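You operate a simulated robot arm through the tools that you are given. There is no shell and no other tool.

The job below is to be done with a simulated two-armed robot. You get a single attempt, and the scene is never put back.

Task
Clamp the short block, sand its rough patch smooth and free it again.
Fine: sanding block back. What is to be rubbed or washed off counts as gone when no trace of it is left.

It is judged by the outcome, as a careful person would: the job done as asked, and still so three seconds after it is handed in. It fails if anything else is knocked over, pushed out of place, dropped, spilled or broken.

Robot
Two 7-joint arms with two-finger parallel grippers on one trunk that stands fixed in place. Base frame: the origin is at the foot of the trunk, x ahead of it, y to its left, z up; the work surface is at about z = 0.8. Units: m, rad, N and s.
The left shoulder is at [0.07, 0.177, 1.145], the right one opposite. With the tool pointing down near the work surface each hand reaches from about 0.26 to 0.72 m from the base axis, measured 20 degrees to its own side. Payload 3.43 kg a hand.
Tool frame (each hand has its own): the origin (TCP) lies between the finger pads and is the grasp point; the fingertips stand 0.03 m ahead of it; z points along the fingers, y is the line along which they close. The gripper opens to 0.094 m. The fingers are 0.028 m wide and 0.01 m thick; the gripper's body (0.05 by 0.096 m) begins 0.055 m behind the TCP.
Orientation is told as [roll, pitch, yaw] about the base's x, y, z axes, in that order, counted from this pose: with the fingers straight down and closing along the base's y, the tool's x points along the base's -x, its y along +y and its z along -z.

Tools
- The arms move only by the tool play_rows. It takes "left_steps", "right_steps" or both (then of equal length, played together; a hand with none holds still); each is a list of rows, each a list of 7 numbers: the finger opening in m, from 0 to 0.094, then the shift along the base's x, y, z in units of 100 mm (1.0 is 100 mm), then the turn, a rotation vector about the base's x, y, z in units of 90 degrees (1.0 is 90 degrees). In form: [[gripper, dx, dy, dz, wx, wy, wz], ...]. A call has 1 to 20 rows; each row is the pose to reach, as a shift and turn from the pose commanded when the call began. A call with a number of a shift or a turn outside -1 to 1 is refused whole. Each row takes 0.2 s and may step no farther than 0.05 m and 0.15 rad from the row before; otherwise, or with a gripper value out of range, the whole call is refused. Where a pose cannot be reached the arm comes as near as it can. A force on the tool above 40 N (or 10 N above the force at the start of the call, whichever is more), or a blocked arm, ends the call early, and 0.2 s more pass. The fingers move at their own pace (about 0.153 m/s each) and stop on an object; they squeeze with about 28 N. The grip force told is the motor's: it shows also when the fingers shut on nothing. Time passes only in rows, and 0.2 s behind the last, so rows that repeat a pose let the fingers close. It gives the time, the measured TCP pose, the force on the tool (base axes), the opening and the grip force at its end, in the units of the frame above (readings bear some noise), with the torque about the TCP (base axes, N m) and any sound that the robot's microphone picked up.
- Cameras (640 x 400 px; columns grow to the right, rows downward): "scene" is now at [0.114, 0.0118, 1.4387]; the picture's right is [0.36, -0.93, 0.00], its down [-0.66, -0.26, -0.70] and it looks along [0.66, 0.26, -0.71] (base axes); focal length 348 px, centre (320, 200). "left" rides on the left gripper at [0.076, -0.014, -0.102] in its tool frame; the picture's right is [0.18, 0.98, 0.00], its down [-0.75, 0.14, -0.64] and it looks along [-0.63, 0.12, 0.77] (tool axes); focal length 243 px, centre (320, 200). "right" rides on the right gripper at [0.076, 0.014, -0.103] in its tool frame; the picture's right is [-0.18, 0.98, 0.00], its down [-0.75, -0.14, -0.64] and it looks along [-0.63, -0.12, 0.77] (tool axes); focal length 243 px, centre (320, 200). There is no depth. A picture from a camera that has moved, and an enlarged one, comes with that camera's place and axes in the base frame and with its lens. The place of the scene camera against the robot may be out by one fixed shift of up to 0.025 m in any direction.
- snapshot(camera): a new picture of that camera. The clock stands still meanwhile.
- lift_body(by): slides the trunk up (or, below 0, down) by that many m; the arms and the scene camera ride with it, the base frame stays. It gives what a move gives, with no picture.
- head_to(pan, tilt): turns the head with the scene camera to pan (to the left, within 1.501 rad either way) and tilt (down, from -0.506 to 1.204), counted from straight ahead of the robot. It gives what a move gives.
- close_up(camera, box): a new picture of the part [left, top, right, bottom] of that camera's present view, enlarged. The clock stands still meanwhile.
- close_job(): hands the job in; it is judged then, once.

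Nothing tells you positions but the pictures and the camera data. Unless the task says otherwise, let go and move clear before handing in.

The tools are called after ">>>" by a JSON object that holds its "method" and its "body". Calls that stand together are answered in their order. play_rows: Moves the arms, as the interface text tells. Its arguments: {"type":"object","properties":{"left_steps":{"type":"array"},"right_steps":{"type":"array"}},"required":[]} The other tools are called the same way: lift_body (by) slides the trunk up or down; head_to (pan, tilt) turns the head that bears the scene camera; snapshot (camera) takes a picture; close_up (camera, box) takes an enlarged picture of a part of a camera's view; close_job () hands the job in.

At the start:

```text
clock: 0.0
left_tcp_pos: [0.3614, 0.463, 1.1113]
left_tool_rot: [0.0, 0.0, -0.003]
left_ft_force: [-0.3, -0.2, 0.4]
left_wrist_torque: [-0.02, 0.01, 0.0]
left_grip_width: 0.0936
left_grasp_force: 0.0
right_tcp_pos: [0.4831, 0.0076, 1.093]
right_tool_rot: [-0.001, 0.001, 0.001]
right_ft_force: [0.1, -0.8, 0.4]
right_wrist_torque: [0.01, 0.01, 0.0]
right_grip_width: 0.0939
right_grasp_force: 0.0
trunk travel left (down, up): [-0.725, 0.115]
head pan, tilt: [0.374, 0.789]
```

scene: 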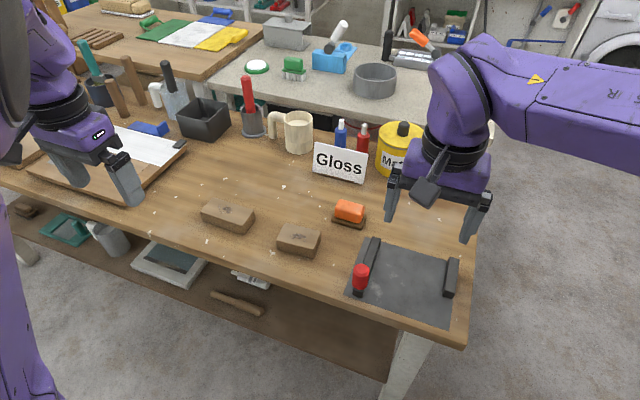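
right: 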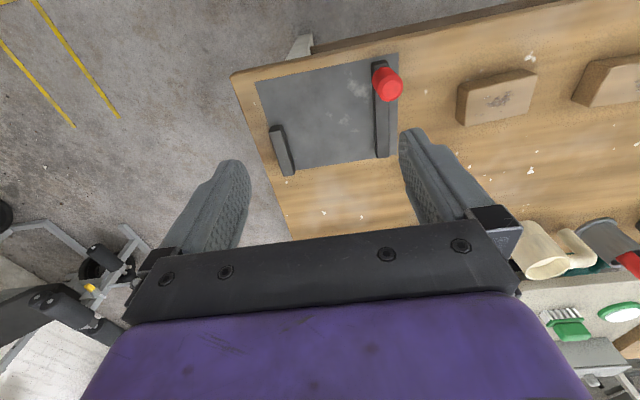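
left: 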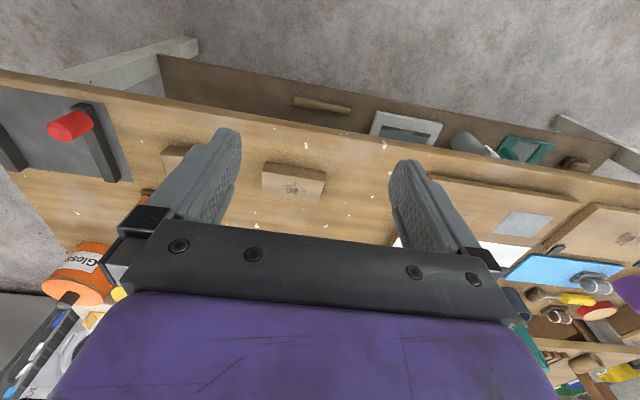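

I see a bench with two wooden blocks, an orange sanding block on a small base, and a dark clamp fixture with a red-knobbed lever near the front right. I'll look more closely before moving anything.

>>> {"method": "close_up", "body": {"camera": "scene", "box": [180, 170, 480, 340]}}

>>> {"method": "close_up", "body": {"camera": "right", "box": [220, 40, 640, 240]}}

>>> {"method": "close_up", "body": {"camera": "scene", "box": [330, 220, 480, 330]}}

>>> {"method": "close_up", "body": {"camera": "scene", "box": [190, 180, 380, 270]}}

```text
2.13 times, centred on (330, 255) of scene
camera zoom: at [0.114, 0.0118, 1.4387], right [0.36, -0.93, 0.0], down [-0.66, -0.26, -0.7], along [0.66, 0.26, -0.71], focal length 742 px, centre (299, 83)
```

zoom: 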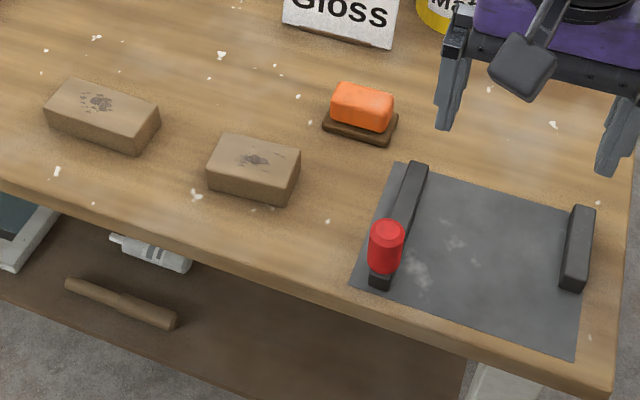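

```text
1.52 times, centred on (430, 140) of right
camera zoom: at [0.4063, 0.0216, 1.1955], right [0.18, 0.98, 0.0], down [0.75, -0.14, 0.64], along [0.63, -0.12, -0.77], focal length 370 px, centre (152, 291)
```

zoom: 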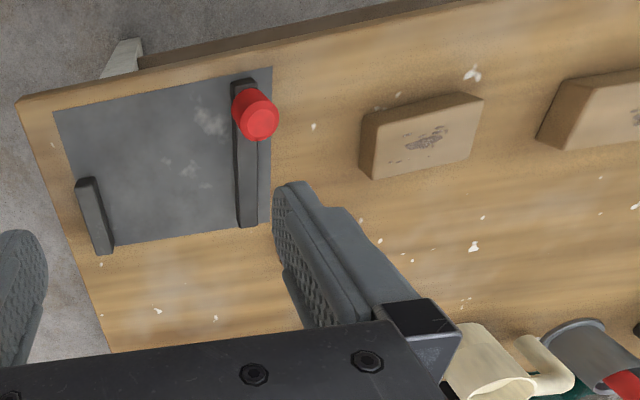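

```text
3.64 times, centred on (405, 275) of scene
camera zoom: at [0.114, 0.0118, 1.4387], right [0.36, -0.93, 0.0], down [-0.66, -0.26, -0.7], along [0.66, 0.26, -0.71], focal length 1264 px, centre (11, -73)
```

zoom: 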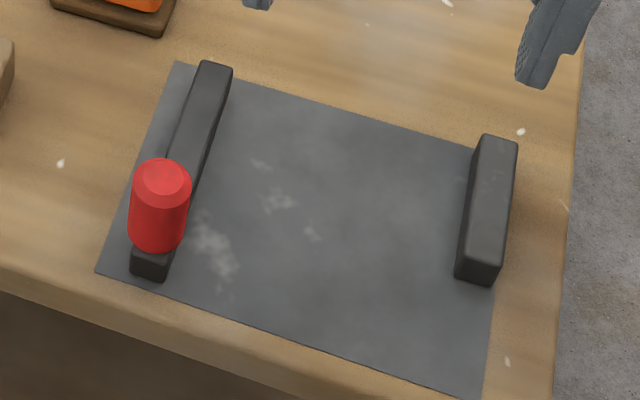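

```text
3.37 times, centred on (285, 225) of scene
camera zoom: at [0.114, 0.0118, 1.4387], right [0.36, -0.93, 0.0], down [-0.66, -0.26, -0.7], along [0.66, 0.26, -0.71], focal length 1171 px, centre (438, 116)
```

zoom: 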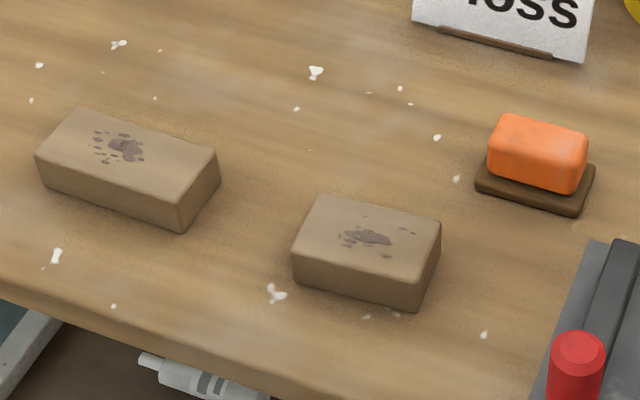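

The fixture is a plate with a long bar (red knob at its near end) on the left and a short jaw on the right. The short block is the right-hand one, about 0.087 × 0.05 × 0.032 m. Before planning I need a better view of the clamp, so I'll turn the head.

>>> {"method": "head_to", "body": {"pan": 0.1, "tilt": 0.92}}

```text
clock: 0.8
left_tcp_pos: [0.3612, 0.463, 1.1112]
left_tool_rot: [0.0, 0.0, -0.002]
left_ft_force: [0.2, -0.1, 0.1]
left_wrist_torque: [0.0, 0.04, 0.02]
left_grip_width: 0.0941
left_grasp_force: 0.0
right_tcp_pos: [0.4816, 0.0074, 1.0924]
right_tool_rot: [0.0, -0.001, 0.001]
right_ft_force: [-0.1, -0.7, -0.1]
right_wrist_torque: [-0.01, 0.03, -0.03]
right_grip_width: 0.094
right_grasp_force: 0.0
trunk travel left (down, up): [-0.725, 0.115]
head pan, tilt: [0.099, 0.92]
```

The head has turned toward the fixture. I'll take a picture to see how the clamp is built.

>>> {"method": "snapshot", "body": {"camera": "scene"}}

>>> {"method": "close_up", "body": {"camera": "right", "box": [230, 40, 430, 190]}}

>>> {"method": "close_up", "body": {"camera": "left", "box": [0, 70, 200, 200]}}

```text
taken
camera scene: at [0.1124, -0.0103, 1.4285], right [0.1, -0.99, 0.0], down [-0.79, -0.08, -0.61], along [0.6, 0.06, -0.8], focal length 348 px, centre (320, 200)
```

scene: 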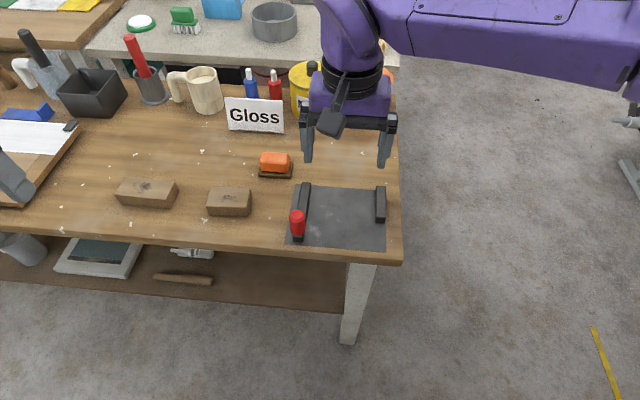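

```text
2.67 times, centred on (330, 115) of right
camera zoom: at [0.4063, 0.0216, 1.1955], right [0.18, 0.98, 0.0], down [0.75, -0.14, 0.64], along [0.63, -0.12, -0.77], focal length 647 px, centre (293, 427)
```

zoom: 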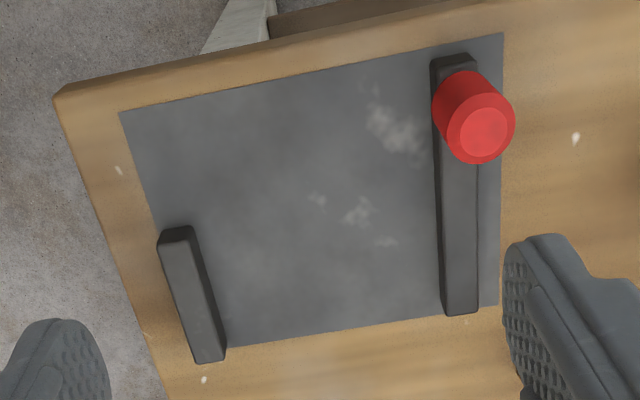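

```text
3.08 times, centred on (100, 135) of left
camera zoom: at [0.2846, 0.4472, 1.2142], right [-0.18, 0.98, 0.0], down [0.75, 0.14, 0.64], along [0.63, 0.12, -0.77], focal length 746 px, centre (997, 400)
```

zoom: 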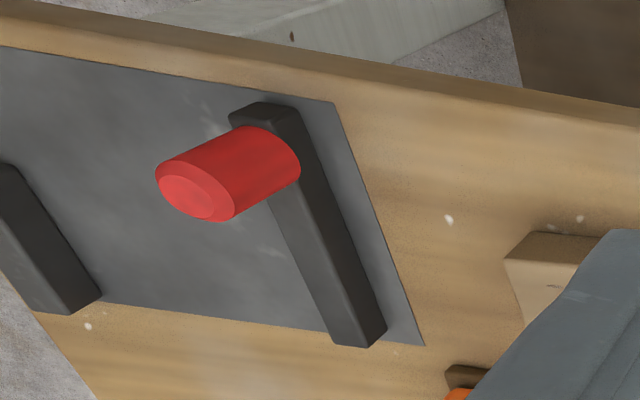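

The long bar is at about y 0.08–0.10, x 0.49–0.63, with a red knob near (0.508, 0.092). The short jaw is at y ≈ -0.07 to -0.09. The bar is probably the moving jaw. I'll park the right hand to the right as an observer and start bringing the left hand over the blocks.

>>> {"method": "play_rows", "body": {"left_steps": [[0.094, 0.08, -0.08, 0, 0, 0, -0.083], [0.094, 0.16, -0.16, 0, 0, 0, -0.166], [0.094, 0.25, -0.25, 0, 0, 0, -0.25], [0.094, 0.33, -0.33, 0, 0, 0, -0.333], [0.094, 0.41, -0.41, 0, 0, 0, -0.416], [0.094, 0.5, -0.5, 0, 0, 0, -0.5], [0.094, 0.58, -0.58, 0, 0, 0, -0.583], [0.094, 0.66, -0.66, 0, 0, 0, -0.666], [0.094, 0.75, -0.75, 0, 0, 0, -0.75], [0.094, 0.83, -0.83, 0, 0, 0, -0.833], [0.094, 0.91, -0.91, 0, 0, 0, -0.916], [0.094, 1.0, -1.0, 0, 0, 0, -1.0]], "right_steps": [[0.094, 0, -0.08, 0, 0, 0, 0.083], [0.094, 0, -0.16, 0, 0, 0, 0.166], [0.094, 0, -0.25, 0, 0, 0, 0.25], [0.094, 0, -0.33, 0, 0, 0, 0.333], [0.094, 0, -0.41, 0, 0, 0, 0.416], [0.094, 0, -0.5, 0, 0, 0, 0.5], [0.094, 0, -0.58, 0, 0, 0, 0.583], [0.094, 0, -0.66, 0, 0, 0, 0.666], [0.094, 0, -0.75, 0, 0, 0, 0.75], [0.094, 0, -0.83, 0, 0, 0, 0.833], [0.094, 0, -0.91, 0, 0, 0, 0.916], [0.094, 0, -1.0, 0, 0, 0, 1.0]]}}

```text
clock: 3.4
left_tcp_pos: [0.4613, 0.3625, 1.1123]
left_tool_rot: [0.001, -0.002, -1.573]
left_ft_force: [0.6, -0.4, -0.3]
left_wrist_torque: [-0.01, -0.04, 0.01]
left_grip_width: 0.0941
left_grasp_force: 0.1
right_tcp_pos: [0.5042, -0.0736, 1.0309]
right_tool_rot: [-0.268, -0.128, 0.666]
right_ft_force: [0.2, 0.7, -0.2]
right_wrist_torque: [0.02, -0.02, 0.02]
right_grip_width: 0.094
right_grasp_force: 0.0
right hand out of reach, approached as far as the arm can: row 4, 5, 6, 7, 8, 9, 10, 11, 12
trunk travel left (down, up): [-0.725, 0.115]
head pan, tilt: [0.099, 0.92]
```

The left hand reached the turned pose, but the right wrist can't turn that way here. I'll turn the right hand back and move it out to the right.

>>> {"method": "play_rows", "body": {"right_steps": [[0.094, 0, -0.05, 0, 0, 0, -0.083], [0.094, 0, -0.1, 0, 0, 0, -0.166], [0.094, 0, -0.15, 0, 0, 0, -0.25], [0.094, 0, -0.2, 0, 0, 0, -0.333], [0.094, 0, -0.25, 0, 0, 0, -0.416], [0.094, 0, -0.3, 0, 0, 0, -0.5], [0.094, 0, -0.4, 0, 0, 0, -0.583], [0.094, 0, -0.5, 0, 0, 0, -0.666], [0.094, 0, -0.6, 0, 0, 0, -0.75], [0.094, 0, -0.7, 0, 0, 0, -0.833], [0.094, 0, -0.8, 0, 0, 0, -0.916], [0.094, 0, -0.9, 0, 0, 0, -1.0]]}}

>>> {"method": "snapshot", "body": {"camera": "left"}}

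>>> {"method": "snapshot", "body": {"camera": "scene"}}

```text
clock: 6.0
left_tcp_pos: [0.4622, 0.3617, 1.1126]
left_tool_rot: [0.002, -0.001, -1.576]
left_ft_force: [-0.3, -0.6, -1.0]
left_wrist_torque: [0.04, 0.0, 0.02]
left_grip_width: 0.0939
left_grasp_force: 0.1
right_tcp_pos: [0.506, -0.1635, 1.0273]
right_tool_rot: [-0.267, -0.126, -0.907]
right_ft_force: [-0.6, 0.1, 0.2]
right_wrist_torque: [0.01, -0.04, 0.01]
right_grip_width: 0.0942
right_grasp_force: 0.1
trunk travel left (down, up): [-0.725, 0.115]
head pan, tilt: [0.099, 0.92]
```

```text
taken
camera left: at [0.4473, 0.4368, 1.2145], right [0.98, 0.18, 0.0], down [0.14, -0.75, 0.64], along [0.12, -0.63, -0.77], focal length 243 px, centre (320, 200)
```

left: 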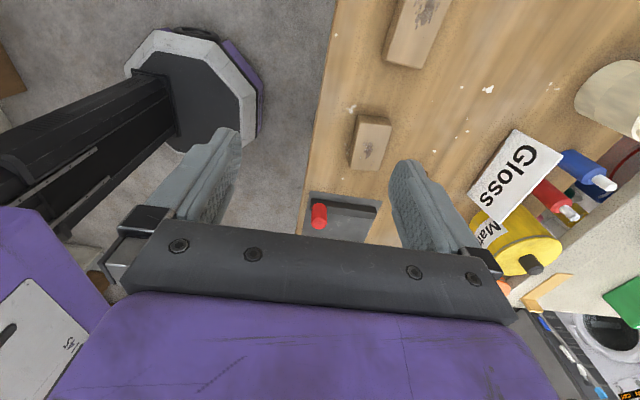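

```text
taken
camera scene: at [0.1127, -0.0111, 1.4285], right [0.1, -1.0, 0.0], down [-0.79, -0.08, -0.61], along [0.6, 0.06, -0.8], focal length 348 px, centre (320, 200)
```

scene: 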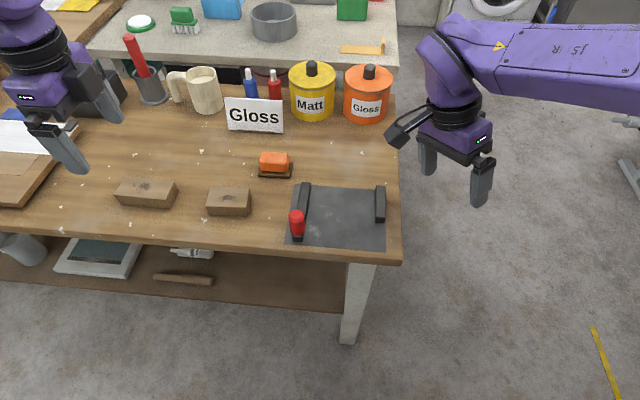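

The right hand ended tilted, so I'll straighten it and move it farther out. Meanwhile I'll enlarge the left camera's view of the short block.

>>> {"method": "play_rows", "body": {"right_steps": [[0.094, -0.06, -0.12, 0.07, 0.024, 0, 0.073], [0.094, -0.12, -0.25, 0.15, 0.048, -0.001, 0.146], [0.094, -0.18, -0.37, 0.22, 0.073, -0.001, 0.219], [0.094, -0.25, -0.5, 0.3, 0.097, -0.001, 0.292], [0.094, -0.31, -0.62, 0.37, 0.121, -0.002, 0.365], [0.094, -0.37, -0.75, 0.45, 0.146, -0.002, 0.438], [0.094, -0.44, -0.87, 0.52, 0.17, -0.002, 0.511], [0.094, -0.5, -1.0, 0.6, 0.194, -0.003, 0.584]]}}

>>> {"method": "close_up", "body": {"camera": "left", "box": [290, 80, 450, 240]}}

>>> {"method": "close_up", "body": {"camera": "scene", "box": [180, 130, 420, 260]}}

>>> {"method": "close_up", "body": {"camera": "scene", "box": [270, 160, 400, 260]}}

```text
clock: 7.8
left_tcp_pos: [0.4616, 0.3607, 1.112]
left_tool_rot: [0.0, 0.001, -1.573]
left_ft_force: [-0.3, 0.5, 0.2]
left_wrist_torque: [0.01, -0.05, 0.0]
left_grip_width: 0.094
left_grasp_force: 0.1
right_tcp_pos: [0.4562, -0.2649, 1.0884]
right_tool_rot: [0.002, -0.001, 0.002]
right_ft_force: [-0.7, 0.0, -0.1]
right_wrist_torque: [0.04, 0.0, -0.02]
right_grip_width: 0.0941
right_grasp_force: 0.0
trunk travel left (down, up): [-0.725, 0.115]
head pan, tilt: [0.099, 0.92]
```

```text
2.50 times, centred on (370, 160) of left
camera zoom: at [0.4465, 0.4365, 1.2149], right [0.98, 0.18, 0.0], down [0.14, -0.75, 0.64], along [0.12, -0.63, -0.77], focal length 606 px, centre (195, 300)
```

zoom: 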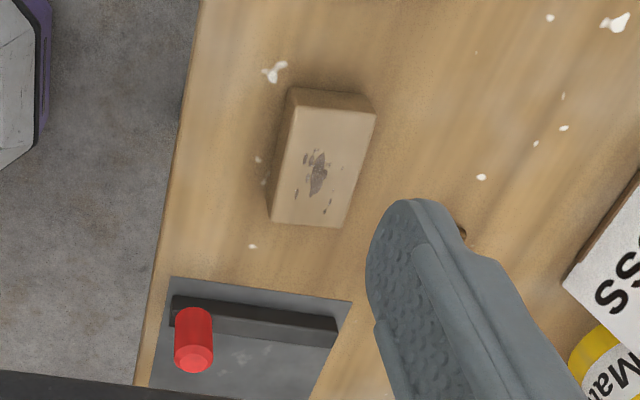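

```text
2.67 times, centred on (300, 195) of scene
camera zoom: at [0.1117, -0.0115, 1.4285], right [0.1, -1.0, 0.0], down [-0.79, -0.08, -0.61], along [0.6, 0.06, -0.8], focal length 927 px, centre (373, 213)
```

zoom: 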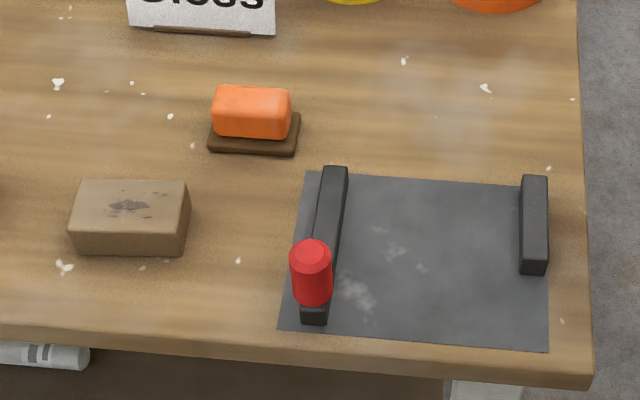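

```text
4.00 times, centred on (335, 210) of scene
camera zoom: at [0.1117, -0.0115, 1.4285], right [0.1, -1.0, 0.0], down [-0.79, -0.08, -0.61], along [0.6, 0.06, -0.8], focal length 1391 px, centre (260, 160)
```

zoom: 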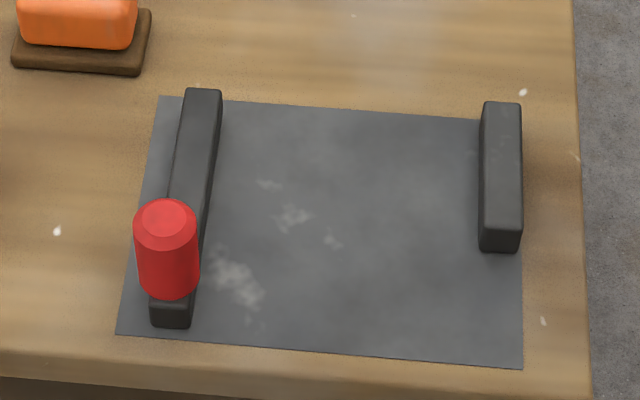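

The right hand is upright and clear. I'll move the left hand over the short block and look down more closely at it and the sanding block.

>>> {"method": "play_rows", "body": {"left_steps": [[0.094, 0.2, -0.2, -0.1, 0, 0, 0], [0.094, 0.4, -0.4, -0.2, 0, 0, 0], [0.094, 0.6, -0.6, -0.3, 0, 0, 0], [0.094, 0.8, -0.75, -0.4, 0, 0, 0], [0.094, 1.0, -0.85, -0.5, 0, 0, 0]]}}

>>> {"method": "snapshot", "body": {"camera": "left"}}

>>> {"method": "close_up", "body": {"camera": "left", "box": [240, 60, 440, 260]}}

>>> {"method": "snapshot", "body": {"camera": "scene"}}

>>> {"method": "snapshot", "body": {"camera": "right"}}

```text
clock: 9.0
left_tcp_pos: [0.5634, 0.277, 1.0607]
left_tool_rot: [-0.002, 0.0, -1.572]
left_ft_force: [0.2, -0.6, -0.1]
left_wrist_torque: [0.01, 0.01, 0.0]
left_grip_width: 0.094
left_grasp_force: 0.2
right_tcp_pos: [0.4572, -0.2644, 1.0861]
right_tool_rot: [0.0, 0.0, 0.0]
right_ft_force: [0.3, -0.4, 0.4]
right_wrist_torque: [0.0, 0.0, 0.02]
right_grip_width: 0.094
right_grasp_force: 0.1
trunk travel left (down, up): [-0.725, 0.115]
head pan, tilt: [0.099, 0.92]
```

```text
taken
camera left: at [0.5482, 0.3532, 1.1634], right [0.98, 0.18, 0.0], down [0.14, -0.75, 0.64], along [0.12, -0.63, -0.77], focal length 243 px, centre (320, 200)
```

left: 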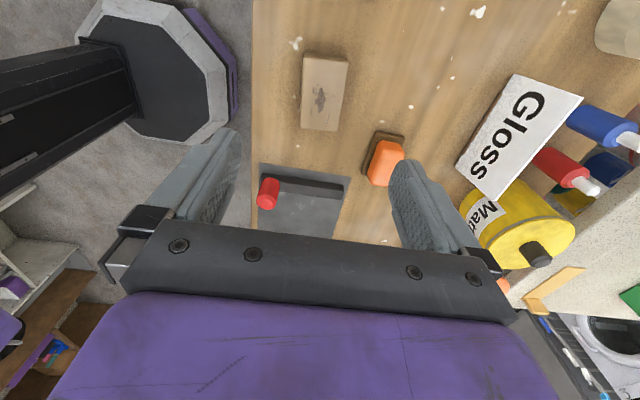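

```text
2.00 times, centred on (340, 160) of left
camera zoom: at [0.5482, 0.3532, 1.1634], right [0.98, 0.18, 0.0], down [0.14, -0.75, 0.64], along [0.12, -0.63, -0.77], focal length 485 px, centre (280, 280)
```

zoom: 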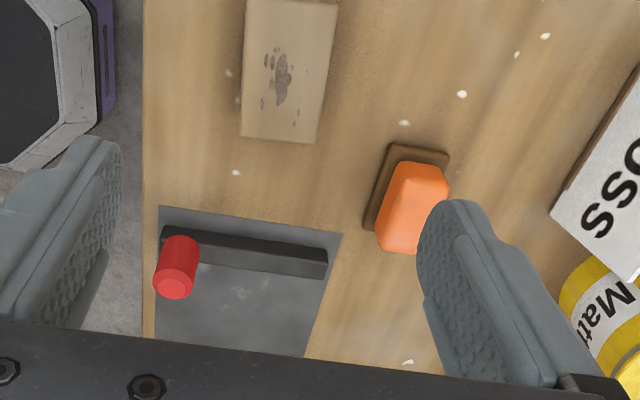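

```text
taken
camera scene: at [0.1139, -0.0108, 1.4283], right [0.1, -1.0, 0.0], down [-0.79, -0.08, -0.61], along [0.6, 0.06, -0.8], focal length 348 px, centre (320, 200)
```

scene: 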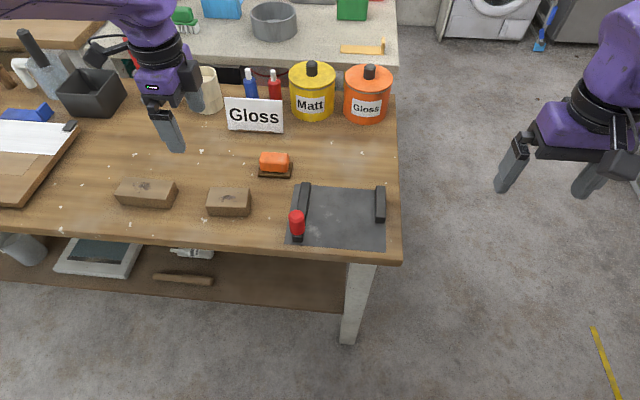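

```text
taken
camera right: at [0.3818, -0.25, 1.1896], right [0.18, 0.98, 0.0], down [0.75, -0.14, 0.64], along [0.63, -0.12, -0.77], focal length 243 px, centre (320, 200)
```

right: 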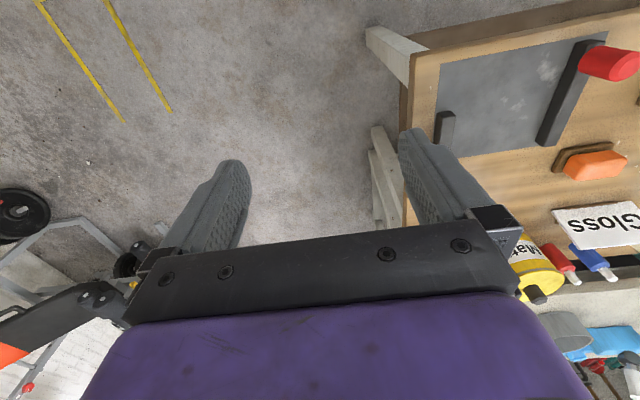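

The left camera now sees both the block and the orange sanding block on its brown rest. I'll enlarge these to measure them.

>>> {"method": "close_up", "body": {"camera": "left", "box": [280, 40, 370, 140]}}

>>> {"method": "close_up", "body": {"camera": "left", "box": [340, 110, 440, 200]}}

>>> {"method": "close_up", "body": {"camera": "scene", "box": [190, 140, 310, 230]}}

>>> {"method": "close_up", "body": {"camera": "right", "box": [430, 20, 640, 200]}}

```text
4.00 times, centred on (325, 90) of left
camera zoom: at [0.5482, 0.3532, 1.1634], right [0.98, 0.18, 0.0], down [0.14, -0.75, 0.64], along [0.12, -0.63, -0.77], focal length 970 px, centre (300, 640)
```

zoom: 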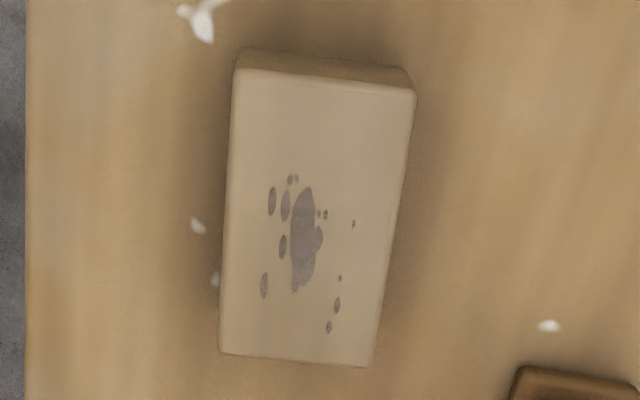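

```text
4.44 times, centred on (390, 155) of left
camera zoom: at [0.5482, 0.3532, 1.1634], right [0.98, 0.18, 0.0], down [0.14, -0.75, 0.64], along [0.12, -0.63, -0.77], focal length 1078 px, centre (9, 400)
```

zoom: 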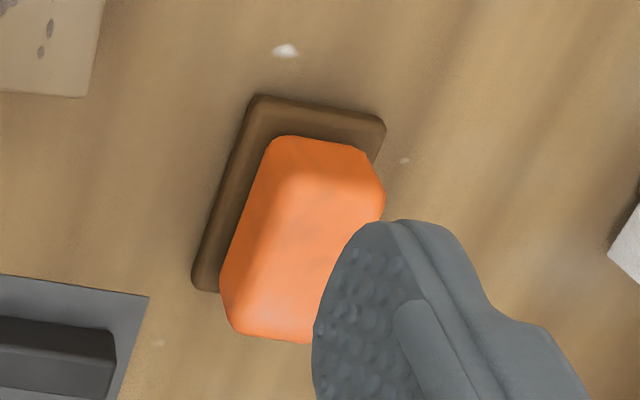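

```text
4.44 times, centred on (250, 185) of scene
camera zoom: at [0.1139, -0.0108, 1.4283], right [0.1, -1.0, 0.0], down [-0.79, -0.08, -0.61], along [0.6, 0.06, -0.8], focal length 1545 px, centre (631, 267)
```

zoom: 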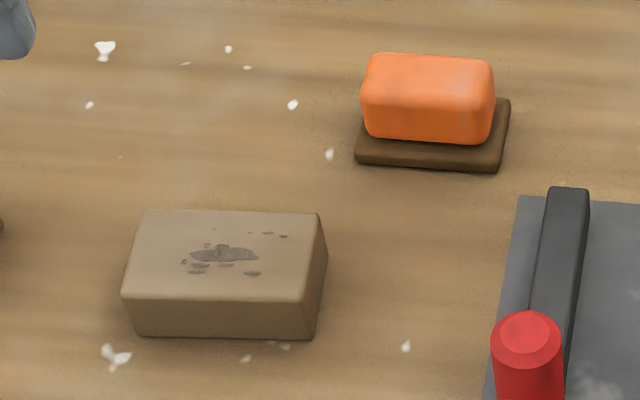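

```text
2.22 times, centred on (535, 110) of right
camera zoom: at [0.3818, -0.25, 1.1896], right [0.18, 0.98, 0.0], down [0.75, -0.14, 0.64], along [0.63, -0.12, -0.77], focal length 539 px, centre (-158, 400)
```

zoom: 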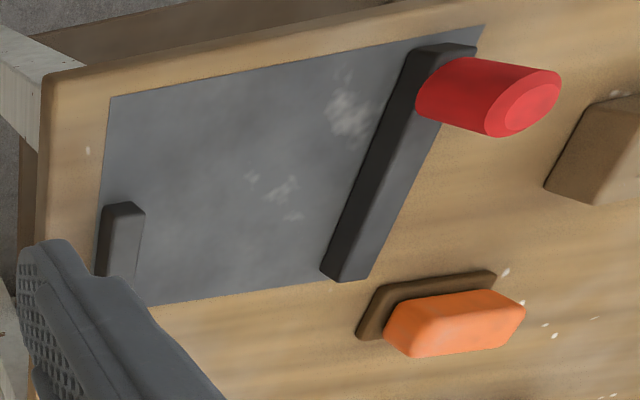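

The short block measures about 0.088 × 0.054 × 0.033 m, centred near (0.569, 0.254) and turned about 4°. The jaws are only about 0.02 m high. Before gripping it, I'll check that the left hand can reach over the fixture in this turned pose, staying high.

>>> {"method": "play_rows", "body": {"left_steps": [[0.094, 0.05, -0.17, 0, 0, 0, 0], [0.094, 0.1, -0.34, 0, 0, 0, 0], [0.094, 0.15, -0.5, 0, 0, 0, 0], [0.094, 0.2, -0.67, 0, 0, 0, 0], [0.094, 0.25, -0.84, 0, 0, 0, 0], [0.094, 0.3, -1.0, 0, 0, 0, 0]]}}

```text
clock: 10.4
left_tcp_pos: [0.5921, 0.175, 1.0602]
left_tool_rot: [-0.002, 0.001, -1.573]
left_ft_force: [0.5, -0.3, 0.6]
left_wrist_torque: [0.04, -0.05, -0.01]
left_grip_width: 0.094
left_grasp_force: 0.1
right_tcp_pos: [0.4569, -0.2646, 1.0877]
right_tool_rot: [0.0, -0.003, 0.001]
right_ft_force: [0.4, 0.1, -0.1]
right_wrist_torque: [0.0, -0.01, 0.02]
right_grip_width: 0.0936
right_grasp_force: 0.0
trunk travel left (down, up): [-0.725, 0.115]
head pan, tilt: [0.099, 0.92]
```

That reached fine. I'll keep testing toward the fixture.

>>> {"method": "play_rows", "body": {"left_steps": [[0.094, 0, -0.2, -0.1, 0, 0, 0], [0.094, 0, -0.4, -0.2, 0, 0, 0], [0.094, 0, -0.6, -0.3, 0, 0, 0], [0.094, 0, -0.8, -0.4, 0, 0, 0], [0.094, 0, -1.0, -0.5, 0, 0, 0]]}}

```text
clock: 11.6
left_tcp_pos: [0.5902, 0.0775, 1.0126]
left_tool_rot: [0.0, 0.001, -1.572]
left_ft_force: [0.0, -0.4, -0.3]
left_wrist_torque: [-0.02, -0.01, 0.02]
left_grip_width: 0.0942
left_grasp_force: 0.1
right_tcp_pos: [0.4575, -0.2641, 1.0867]
right_tool_rot: [0.0, 0.001, 0.004]
right_ft_force: [0.4, 0.0, 0.1]
right_wrist_torque: [0.01, -0.01, 0.0]
right_grip_width: 0.094
right_grasp_force: 0.1
trunk travel left (down, up): [-0.725, 0.115]
head pan, tilt: [0.099, 0.92]
```

Still reachable. One more step to above the clamp gap.

>>> {"method": "play_rows", "body": {"left_steps": [[0.094, 0, -0.2, -0.1, 0, 0, 0], [0.094, 0, -0.4, -0.2, 0, 0, 0], [0.094, 0, -0.6, -0.3, 0, 0, 0], [0.094, 0, -0.8, -0.4, 0, 0, 0], [0.094, 0, -1.0, -0.5, 0, 0, 0]]}}

>>> {"method": "snapshot", "body": {"camera": "left"}}

>>> {"method": "snapshot", "body": {"camera": "scene"}}

```text
clock: 12.8
left_tcp_pos: [0.5913, -0.023, 0.9609]
left_tool_rot: [0.0, -0.001, -1.573]
left_ft_force: [0.6, 1.0, 0.3]
left_wrist_torque: [-0.01, 0.0, 0.01]
left_grip_width: 0.0941
left_grasp_force: 0.0
right_tcp_pos: [0.4572, -0.2631, 1.0874]
right_tool_rot: [-0.001, -0.001, 0.003]
right_ft_force: [0.5, 0.2, -0.4]
right_wrist_torque: [0.01, -0.01, 0.0]
right_grip_width: 0.0939
right_grasp_force: 0.0
trunk travel left (down, up): [-0.725, 0.115]
head pan, tilt: [0.099, 0.92]
```

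```text
taken
camera left: at [0.5761, 0.053, 1.0639], right [0.98, 0.18, 0.0], down [0.14, -0.75, 0.64], along [0.12, -0.63, -0.77], focal length 243 px, centre (320, 200)
```

left: 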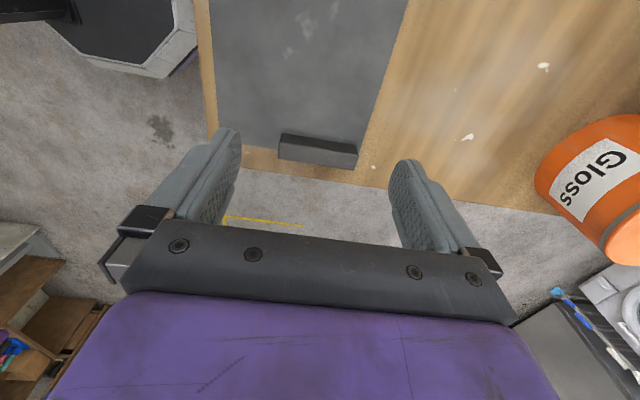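

```text
taken
camera scene: at [0.1128, -0.0116, 1.4285], right [0.1, -1.0, 0.0], down [-0.79, -0.08, -0.61], along [0.6, 0.06, -0.8], focal length 348 px, centre (320, 200)
```

scene: 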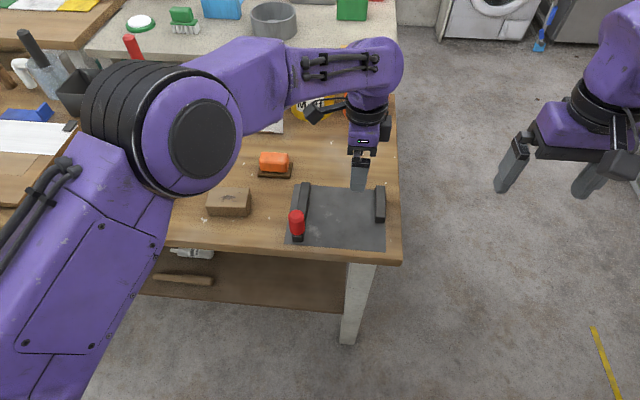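

The left hand reaches the clamp gap. I'll use this close view to measure the fixed jaw.

>>> {"method": "close_up", "body": {"camera": "left", "box": [240, 90, 400, 190]}}

>>> {"method": "close_up", "body": {"camera": "scene", "box": [280, 170, 400, 255]}}

>>> {"method": "close_up", "body": {"camera": "right", "box": [400, 20, 640, 200]}}

```text
4.00 times, centred on (320, 140) of left
camera zoom: at [0.5761, 0.053, 1.0639], right [0.98, 0.18, 0.0], down [0.14, -0.75, 0.64], along [0.12, -0.63, -0.77], focal length 970 px, centre (320, 440)
```

zoom: 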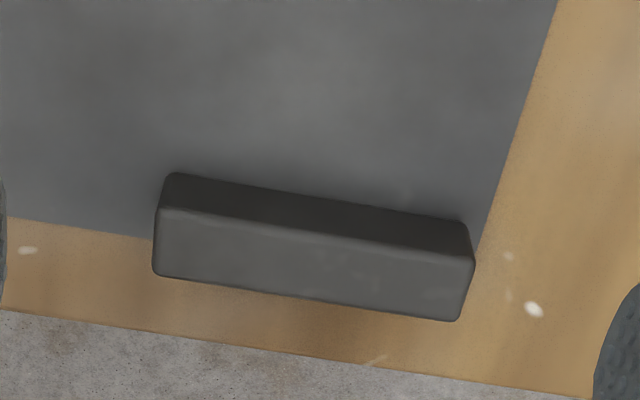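

```text
4.71 times, centred on (340, 212) of scene
camera zoom: at [0.1128, -0.0116, 1.4285], right [0.1, -1.0, 0.0], down [-0.79, -0.08, -0.61], along [0.6, 0.06, -0.8], focal length 1636 px, centre (226, 141)
```

zoom: 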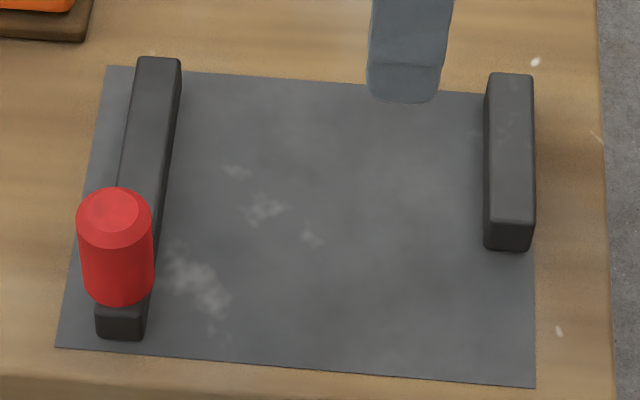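

```text
2.22 times, centred on (520, 110) of right
camera zoom: at [0.3809, -0.2506, 1.1898], right [0.18, 0.98, 0.0], down [0.75, -0.14, 0.64], along [0.63, -0.12, -0.77], focal length 539 px, centre (-124, 400)
```

zoom: 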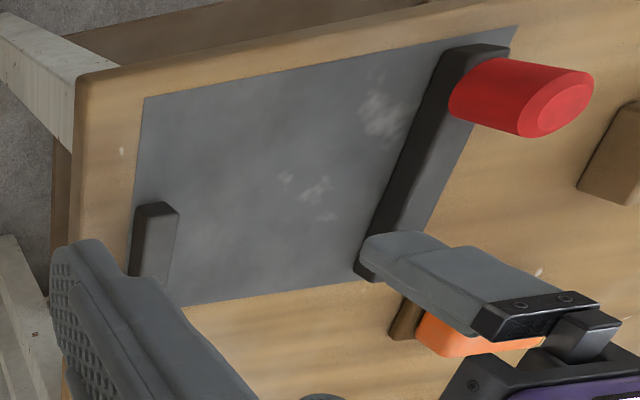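

The fixed jaw's inner face is at y ≈ -0.071, x 0.556–0.642, with its top at z ≈ 0.825. Everything is reachable, so I'll go back to the short block and line up over it.

>>> {"method": "play_rows", "body": {"left_steps": [[0.094, -0.01, 0.2, 0.1, 0, 0, 0], [0.094, -0.02, 0.4, 0.2, 0, 0, 0], [0.094, -0.03, 0.6, 0.3, 0, 0, 0], [0.094, -0.04, 0.8, 0.4, 0, 0, 0], [0.094, -0.05, 1.0, 0.4, 0, 0, 0]]}}

>>> {"method": "play_rows", "body": {"left_steps": [[0.094, -0.02, 0.2, 0, 0, 0, 0], [0.094, -0.04, 0.4, 0, 0, 0, 0], [0.094, -0.06, 0.6, -0.1, 0, 0, 0], [0.094, -0.08, 0.8, -0.2, 0, 0, 0], [0.094, -0.1, 1.0, -0.2, 0, 0, 0]]}}

>>> {"method": "play_rows", "body": {"left_steps": [[0.094, -0.02, 0.19, 0, 0, 0, 0.012], [0.094, -0.04, 0.38, -0.15, 0, 0, 0.024], [0.094, -0.06, 0.57, -0.3, 0, 0, 0.036], [0.094, -0.074, 0.76, -0.45, 0, 0, 0.048], [0.094, -0.074, 0.76, -0.6, 0, 0, 0.048]]}}

>>> {"method": "snapshot", "body": {"camera": "left"}}

>>> {"method": "snapshot", "body": {"camera": "scene"}}

```text
clock: 14.0
left_tcp_pos: [0.5864, 0.0794, 1.0016]
left_tool_rot: [0.0, -0.003, -1.572]
left_ft_force: [-0.7, 0.7, 0.0]
left_wrist_torque: [0.0, -0.02, -0.03]
left_grip_width: 0.094
left_grasp_force: 0.0
right_tcp_pos: [0.4567, -0.2633, 1.0883]
right_tool_rot: [-0.001, -0.003, 0.003]
right_ft_force: [0.7, 0.1, -0.1]
right_wrist_torque: [-0.01, 0.0, 0.01]
right_grip_width: 0.0938
right_grasp_force: 0.0
trunk travel left (down, up): [-0.725, 0.115]
head pan, tilt: [0.099, 0.92]
```

```text
clock: 15.2
left_tcp_pos: [0.5746, 0.1783, 0.9823]
left_tool_rot: [0.001, 0.0, -1.574]
left_ft_force: [-0.2, -0.5, 0.5]
left_wrist_torque: [-0.04, 0.03, 0.02]
left_grip_width: 0.0937
left_grasp_force: 0.1
right_tcp_pos: [0.4564, -0.2628, 1.0878]
right_tool_rot: [0.001, -0.001, 0.002]
right_ft_force: [0.4, -0.2, 0.4]
right_wrist_torque: [0.05, -0.02, 0.02]
right_grip_width: 0.094
right_grasp_force: 0.1
trunk travel left (down, up): [-0.725, 0.115]
head pan, tilt: [0.099, 0.92]
```

```text
clock: 16.4
left_tcp_pos: [0.57, 0.2534, 0.9212]
left_tool_rot: [0.0, -0.001, -1.495]
left_ft_force: [-0.2, 0.5, -0.3]
left_wrist_torque: [0.04, -0.03, -0.05]
left_grip_width: 0.094
left_grasp_force: 0.0
right_tcp_pos: [0.4573, -0.2642, 1.0863]
right_tool_rot: [0.0, 0.001, 0.003]
right_ft_force: [-0.4, 0.3, 0.3]
right_wrist_torque: [0.03, 0.01, 0.0]
right_grip_width: 0.094
right_grasp_force: 0.1
trunk travel left (down, up): [-0.725, 0.115]
head pan, tilt: [0.099, 0.92]
```

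```text
taken
camera left: at [0.5493, 0.3273, 1.0239], right [0.97, 0.26, 0.0], down [0.2, -0.74, 0.64], along [0.16, -0.62, -0.77], focal length 243 px, centre (320, 200)
```

left: 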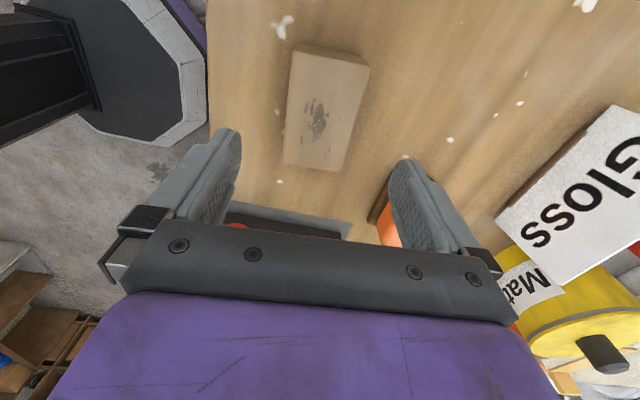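

```text
taken
camera scene: at [0.1132, -0.011, 1.4284], right [0.1, -1.0, 0.0], down [-0.79, -0.08, -0.61], along [0.6, 0.06, -0.8], focal length 348 px, centre (320, 200)
```

scene: 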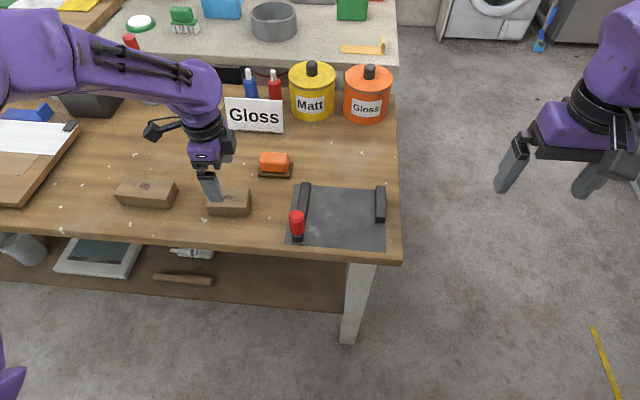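

I'm above the block at z ≈ 0.92. I'll enlarge the left view to check centring before going down.

>>> {"method": "close_up", "body": {"camera": "left", "box": [250, 30, 410, 190]}}

>>> {"method": "close_up", "body": {"camera": "scene", "box": [170, 140, 310, 230]}}

```text
2.50 times, centred on (330, 110) of left
camera zoom: at [0.5493, 0.3273, 1.0239], right [0.97, 0.26, 0.0], down [0.2, -0.74, 0.64], along [0.16, -0.62, -0.77], focal length 606 px, centre (295, 425)
```

zoom: 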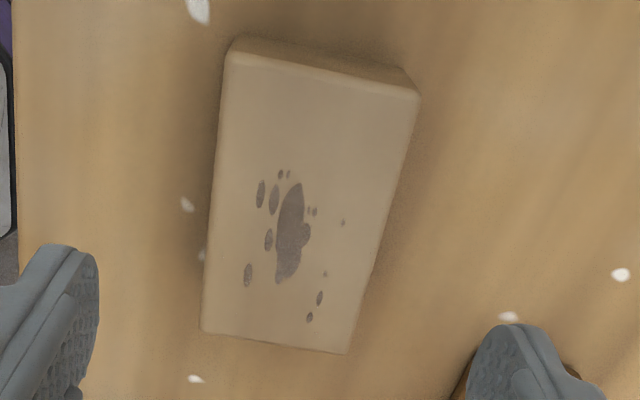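

```text
4.44 times, centred on (240, 185) of scene
camera zoom: at [0.1132, -0.011, 1.4284], right [0.1, -1.0, 0.0], down [-0.79, -0.08, -0.61], along [0.6, 0.06, -0.8], focal length 1545 px, centre (676, 267)
```

zoom: 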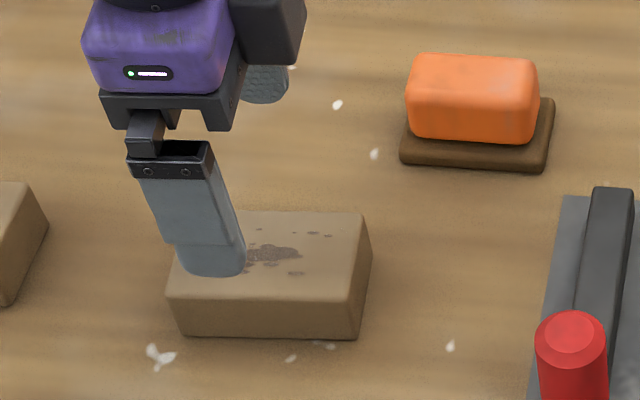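

The block is well centred between the fingers (centre ≈ (0.569, 0.254)). I'll go down and close on it.

>>> {"method": "play_rows", "body": {"left_steps": [[0.094, 0, 0, -0.2, 0, 0, 0], [0.094, 0, 0, -0.4, 0, 0, 0], [0.094, 0, 0, -0.6, 0, 0, 0], [0.094, 0, 0, -0.75, 0, 0, 0], [0.094, 0, 0, -0.85, 0, 0, 0], [0.045, 0, 0, -0.85, 0, 0, 0], [0.045, 0, 0, -0.85, 0, 0, 0], [0.03, 0, 0, -0.85, 0, 0, 0], [0.03, 0, 0, -0.85, 0, 0, 0]]}}

```text
clock: 18.4
left_tcp_pos: [0.568, 0.2531, 0.8353]
left_tool_rot: [0.0, 0.0, -1.497]
left_ft_force: [1.4, 0.6, 0.9]
left_wrist_torque: [-0.04, 0.01, 0.02]
left_grip_width: 0.0601
left_grasp_force: 27.8
right_tcp_pos: [0.457, -0.2637, 1.0887]
right_tool_rot: [-0.001, -0.001, 0.002]
right_ft_force: [0.0, -0.2, -0.6]
right_wrist_torque: [-0.01, -0.01, 0.01]
right_grip_width: 0.094
right_grasp_force: 0.0
trunk travel left (down, up): [-0.725, 0.115]
head pan, tilt: [0.099, 0.92]
```

The fingers have closed on the block at 0.060 m with full grip force. I'll lift it and check.

>>> {"method": "play_rows", "body": {"left_steps": [[0.03, 0, 0, 0.1, 0, 0, 0], [0.03, 0, 0, 0.3, 0, 0, 0], [0.03, 0, 0, 0.6, 0, 0, 0], [0.03, 0, 0, 0.9, 0, 0, 0]]}}

>>> {"method": "snapshot", "body": {"camera": "left"}}

>>> {"method": "snapshot", "body": {"camera": "scene"}}

```text
clock: 19.4
left_tcp_pos: [0.5691, 0.2539, 0.9272]
left_tool_rot: [0.0, -0.001, -1.496]
left_ft_force: [0.5, -0.7, -1.1]
left_wrist_torque: [0.0, 0.0, -0.01]
left_grip_width: 0.06
left_grasp_force: 28.4
right_tcp_pos: [0.4571, -0.2655, 1.0871]
right_tool_rot: [0.0, -0.002, 0.001]
right_ft_force: [0.5, 0.8, 0.1]
right_wrist_torque: [-0.04, 0.01, -0.01]
right_grip_width: 0.0939
right_grasp_force: 0.1
trunk travel left (down, up): [-0.725, 0.115]
head pan, tilt: [0.099, 0.92]
```

```text
taken
camera left: at [0.5486, 0.3284, 1.0297], right [0.97, 0.26, 0.0], down [0.2, -0.74, 0.64], along [0.16, -0.62, -0.77], focal length 243 px, centre (320, 200)
```

left: 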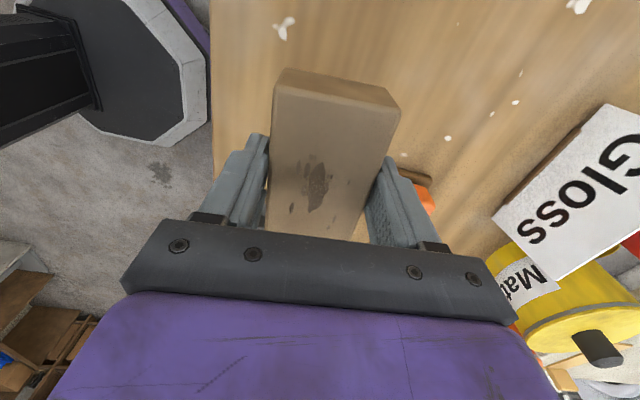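

```text
taken
camera scene: at [0.1118, -0.0109, 1.4285], right [0.1, -1.0, 0.0], down [-0.79, -0.08, -0.61], along [0.6, 0.06, -0.8], focal length 348 px, centre (320, 200)
```

scene: 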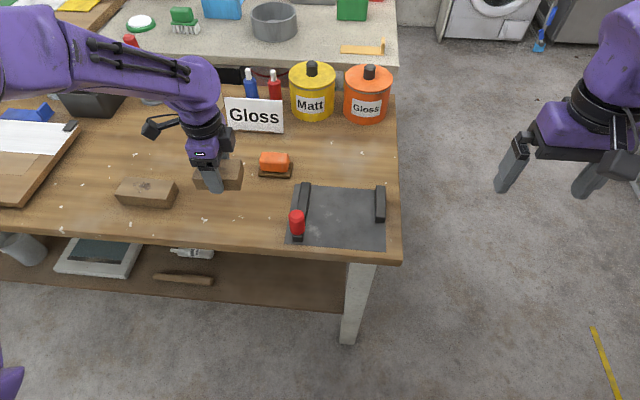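

The block is held and lifted. I'll enlarge the view to check how it sits in the hand before carrying it over.

>>> {"method": "close_up", "body": {"camera": "left", "box": [220, 50, 440, 250]}}

>>> {"method": "close_up", "body": {"camera": "scene", "box": [170, 130, 290, 220]}}

```text
2.00 times, centred on (330, 150) of left
camera zoom: at [0.5486, 0.3284, 1.0297], right [0.97, 0.26, 0.0], down [0.2, -0.74, 0.64], along [0.16, -0.62, -0.77], focal length 485 px, centre (300, 300)
```

zoom: 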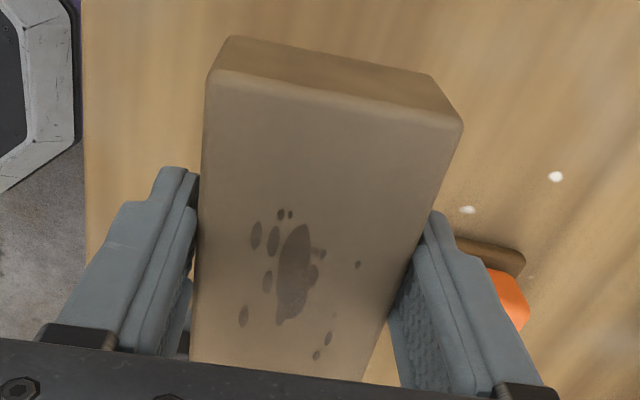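

```text
4.44 times, centred on (230, 175) of scene
camera zoom: at [0.1118, -0.0109, 1.4285], right [0.1, -1.0, 0.0], down [-0.79, -0.08, -0.61], along [0.6, 0.06, -0.8], focal length 1545 px, centre (720, 311)
```

zoom: 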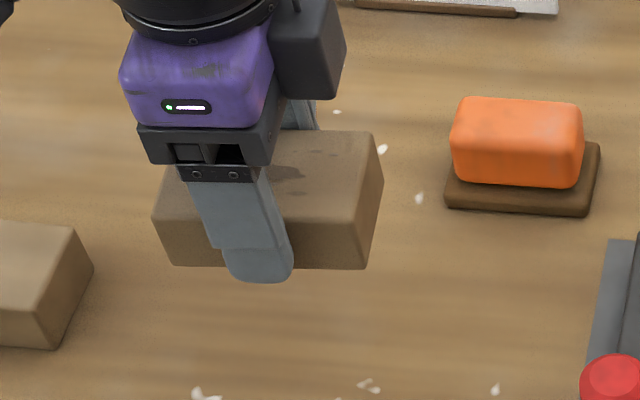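

The block sits squarely in the grip. I'll carry it over the bar (well above it and clear of the knob) while turning it parallel to the jaws.

>>> {"method": "play_rows", "body": {"left_steps": [[0.03, 0, -0.1, 0.1, 0, 0, -0.012], [0.03, 0.03, -0.3, 0.2, 0, 0, -0.024], [0.03, 0.06, -0.55, 0.2, 0, 0, -0.036], [0.03, 0.1, -0.8, 0.2, 0, 0, -0.048], [0.03, 0.1, -1.0, 0.2, 0, 0, -0.048]]}}

>>> {"method": "play_rows", "body": {"left_steps": [[0.03, 0.03, -0.2, 0, 0, 0, 0], [0.03, 0.06, -0.4, 0, 0, 0, 0], [0.03, 0.1, -0.6, 0, 0, 0, 0], [0.03, 0.1, -0.8, 0, 0, 0, 0], [0.03, 0.1, -1.0, 0, 0, 0, 0]]}}

>>> {"method": "play_rows", "body": {"left_steps": [[0.03, 0.03, -0.2, 0, 0, 0, 0], [0.03, 0.06, -0.4, 0, 0, 0, 0], [0.03, 0.1, -0.6, 0, 0, 0, 0], [0.03, 0.1, -0.7, 0, 0, 0, 0], [0.03, 0.1, -0.7, -0.2, 0, 0, 0], [0.03, 0.1, -0.7, -0.4, 0, 0, 0], [0.03, 0.1, -0.7, -0.6, 0, 0, 0]]}}

>>> {"method": "snapshot", "body": {"camera": "left"}}

>>> {"method": "snapshot", "body": {"camera": "scene"}}

```text
clock: 20.6
left_tcp_pos: [0.5804, 0.1528, 0.9465]
left_tool_rot: [-0.001, 0.001, -1.574]
left_ft_force: [-0.5, -0.3, -1.4]
left_wrist_torque: [-0.03, -0.01, 0.05]
left_grip_width: 0.0602
left_grasp_force: 27.9
right_tcp_pos: [0.4564, -0.2645, 1.0864]
right_tool_rot: [0.001, -0.001, 0.002]
right_ft_force: [-0.2, -0.4, 0.2]
right_wrist_torque: [-0.02, -0.02, -0.01]
right_grip_width: 0.0942
right_grasp_force: 0.0
trunk travel left (down, up): [-0.725, 0.115]
head pan, tilt: [0.099, 0.92]
```

```text
clock: 21.8
left_tcp_pos: [0.5899, 0.0523, 0.947]
left_tool_rot: [-0.001, 0.001, -1.573]
left_ft_force: [-0.1, -0.6, -1.6]
left_wrist_torque: [-0.01, -0.01, 0.02]
left_grip_width: 0.0599
left_grasp_force: 27.9
right_tcp_pos: [0.4569, -0.2646, 1.0871]
right_tool_rot: [0.002, 0.0, 0.001]
right_ft_force: [0.0, 0.2, -0.7]
right_wrist_torque: [0.06, 0.02, 0.05]
right_grip_width: 0.0941
right_grasp_force: 0.1
trunk travel left (down, up): [-0.725, 0.115]
head pan, tilt: [0.099, 0.92]
```

```text
clock: 23.4
left_tcp_pos: [0.6005, -0.0149, 0.8864]
left_tool_rot: [-0.001, 0.0, -1.573]
left_ft_force: [0.7, 0.2, -0.4]
left_wrist_torque: [-0.02, -0.02, 0.03]
left_grip_width: 0.06
left_grasp_force: 27.5
right_tcp_pos: [0.4566, -0.264, 1.0877]
right_tool_rot: [-0.001, 0.002, 0.001]
right_ft_force: [-0.4, -0.9, 0.4]
right_wrist_torque: [0.04, 0.01, -0.03]
right_grip_width: 0.0939
right_grasp_force: 0.1
trunk travel left (down, up): [-0.725, 0.115]
head pan, tilt: [0.099, 0.92]
```

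```text
taken
camera left: at [0.5853, 0.0596, 0.9889], right [0.98, 0.18, 0.0], down [0.14, -0.75, 0.64], along [0.12, -0.63, -0.77], focal length 243 px, centre (320, 200)
```

left: 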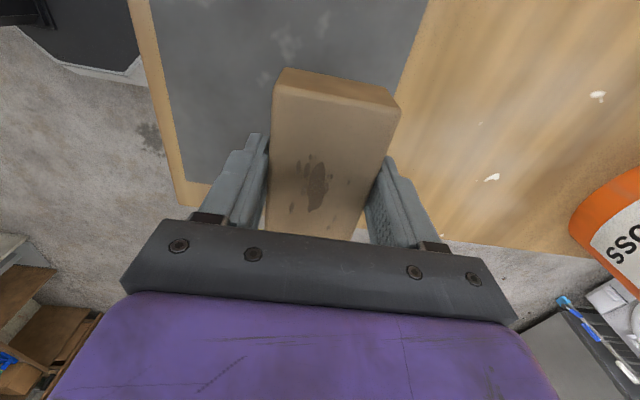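

```text
taken
camera scene: at [0.1132, -0.0109, 1.4284], right [0.1, -1.0, 0.0], down [-0.79, -0.08, -0.61], along [0.6, 0.06, -0.8], focal length 348 px, centre (320, 200)
```

scene: 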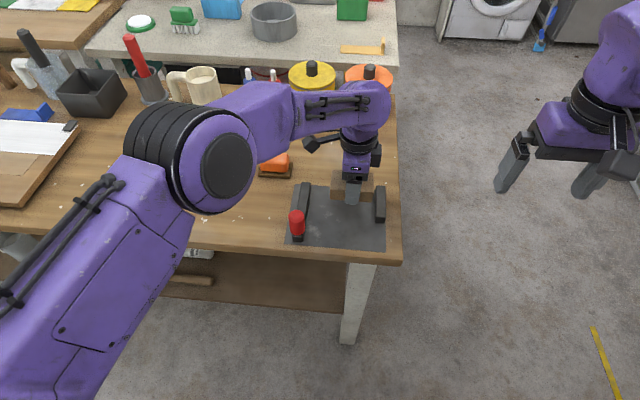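

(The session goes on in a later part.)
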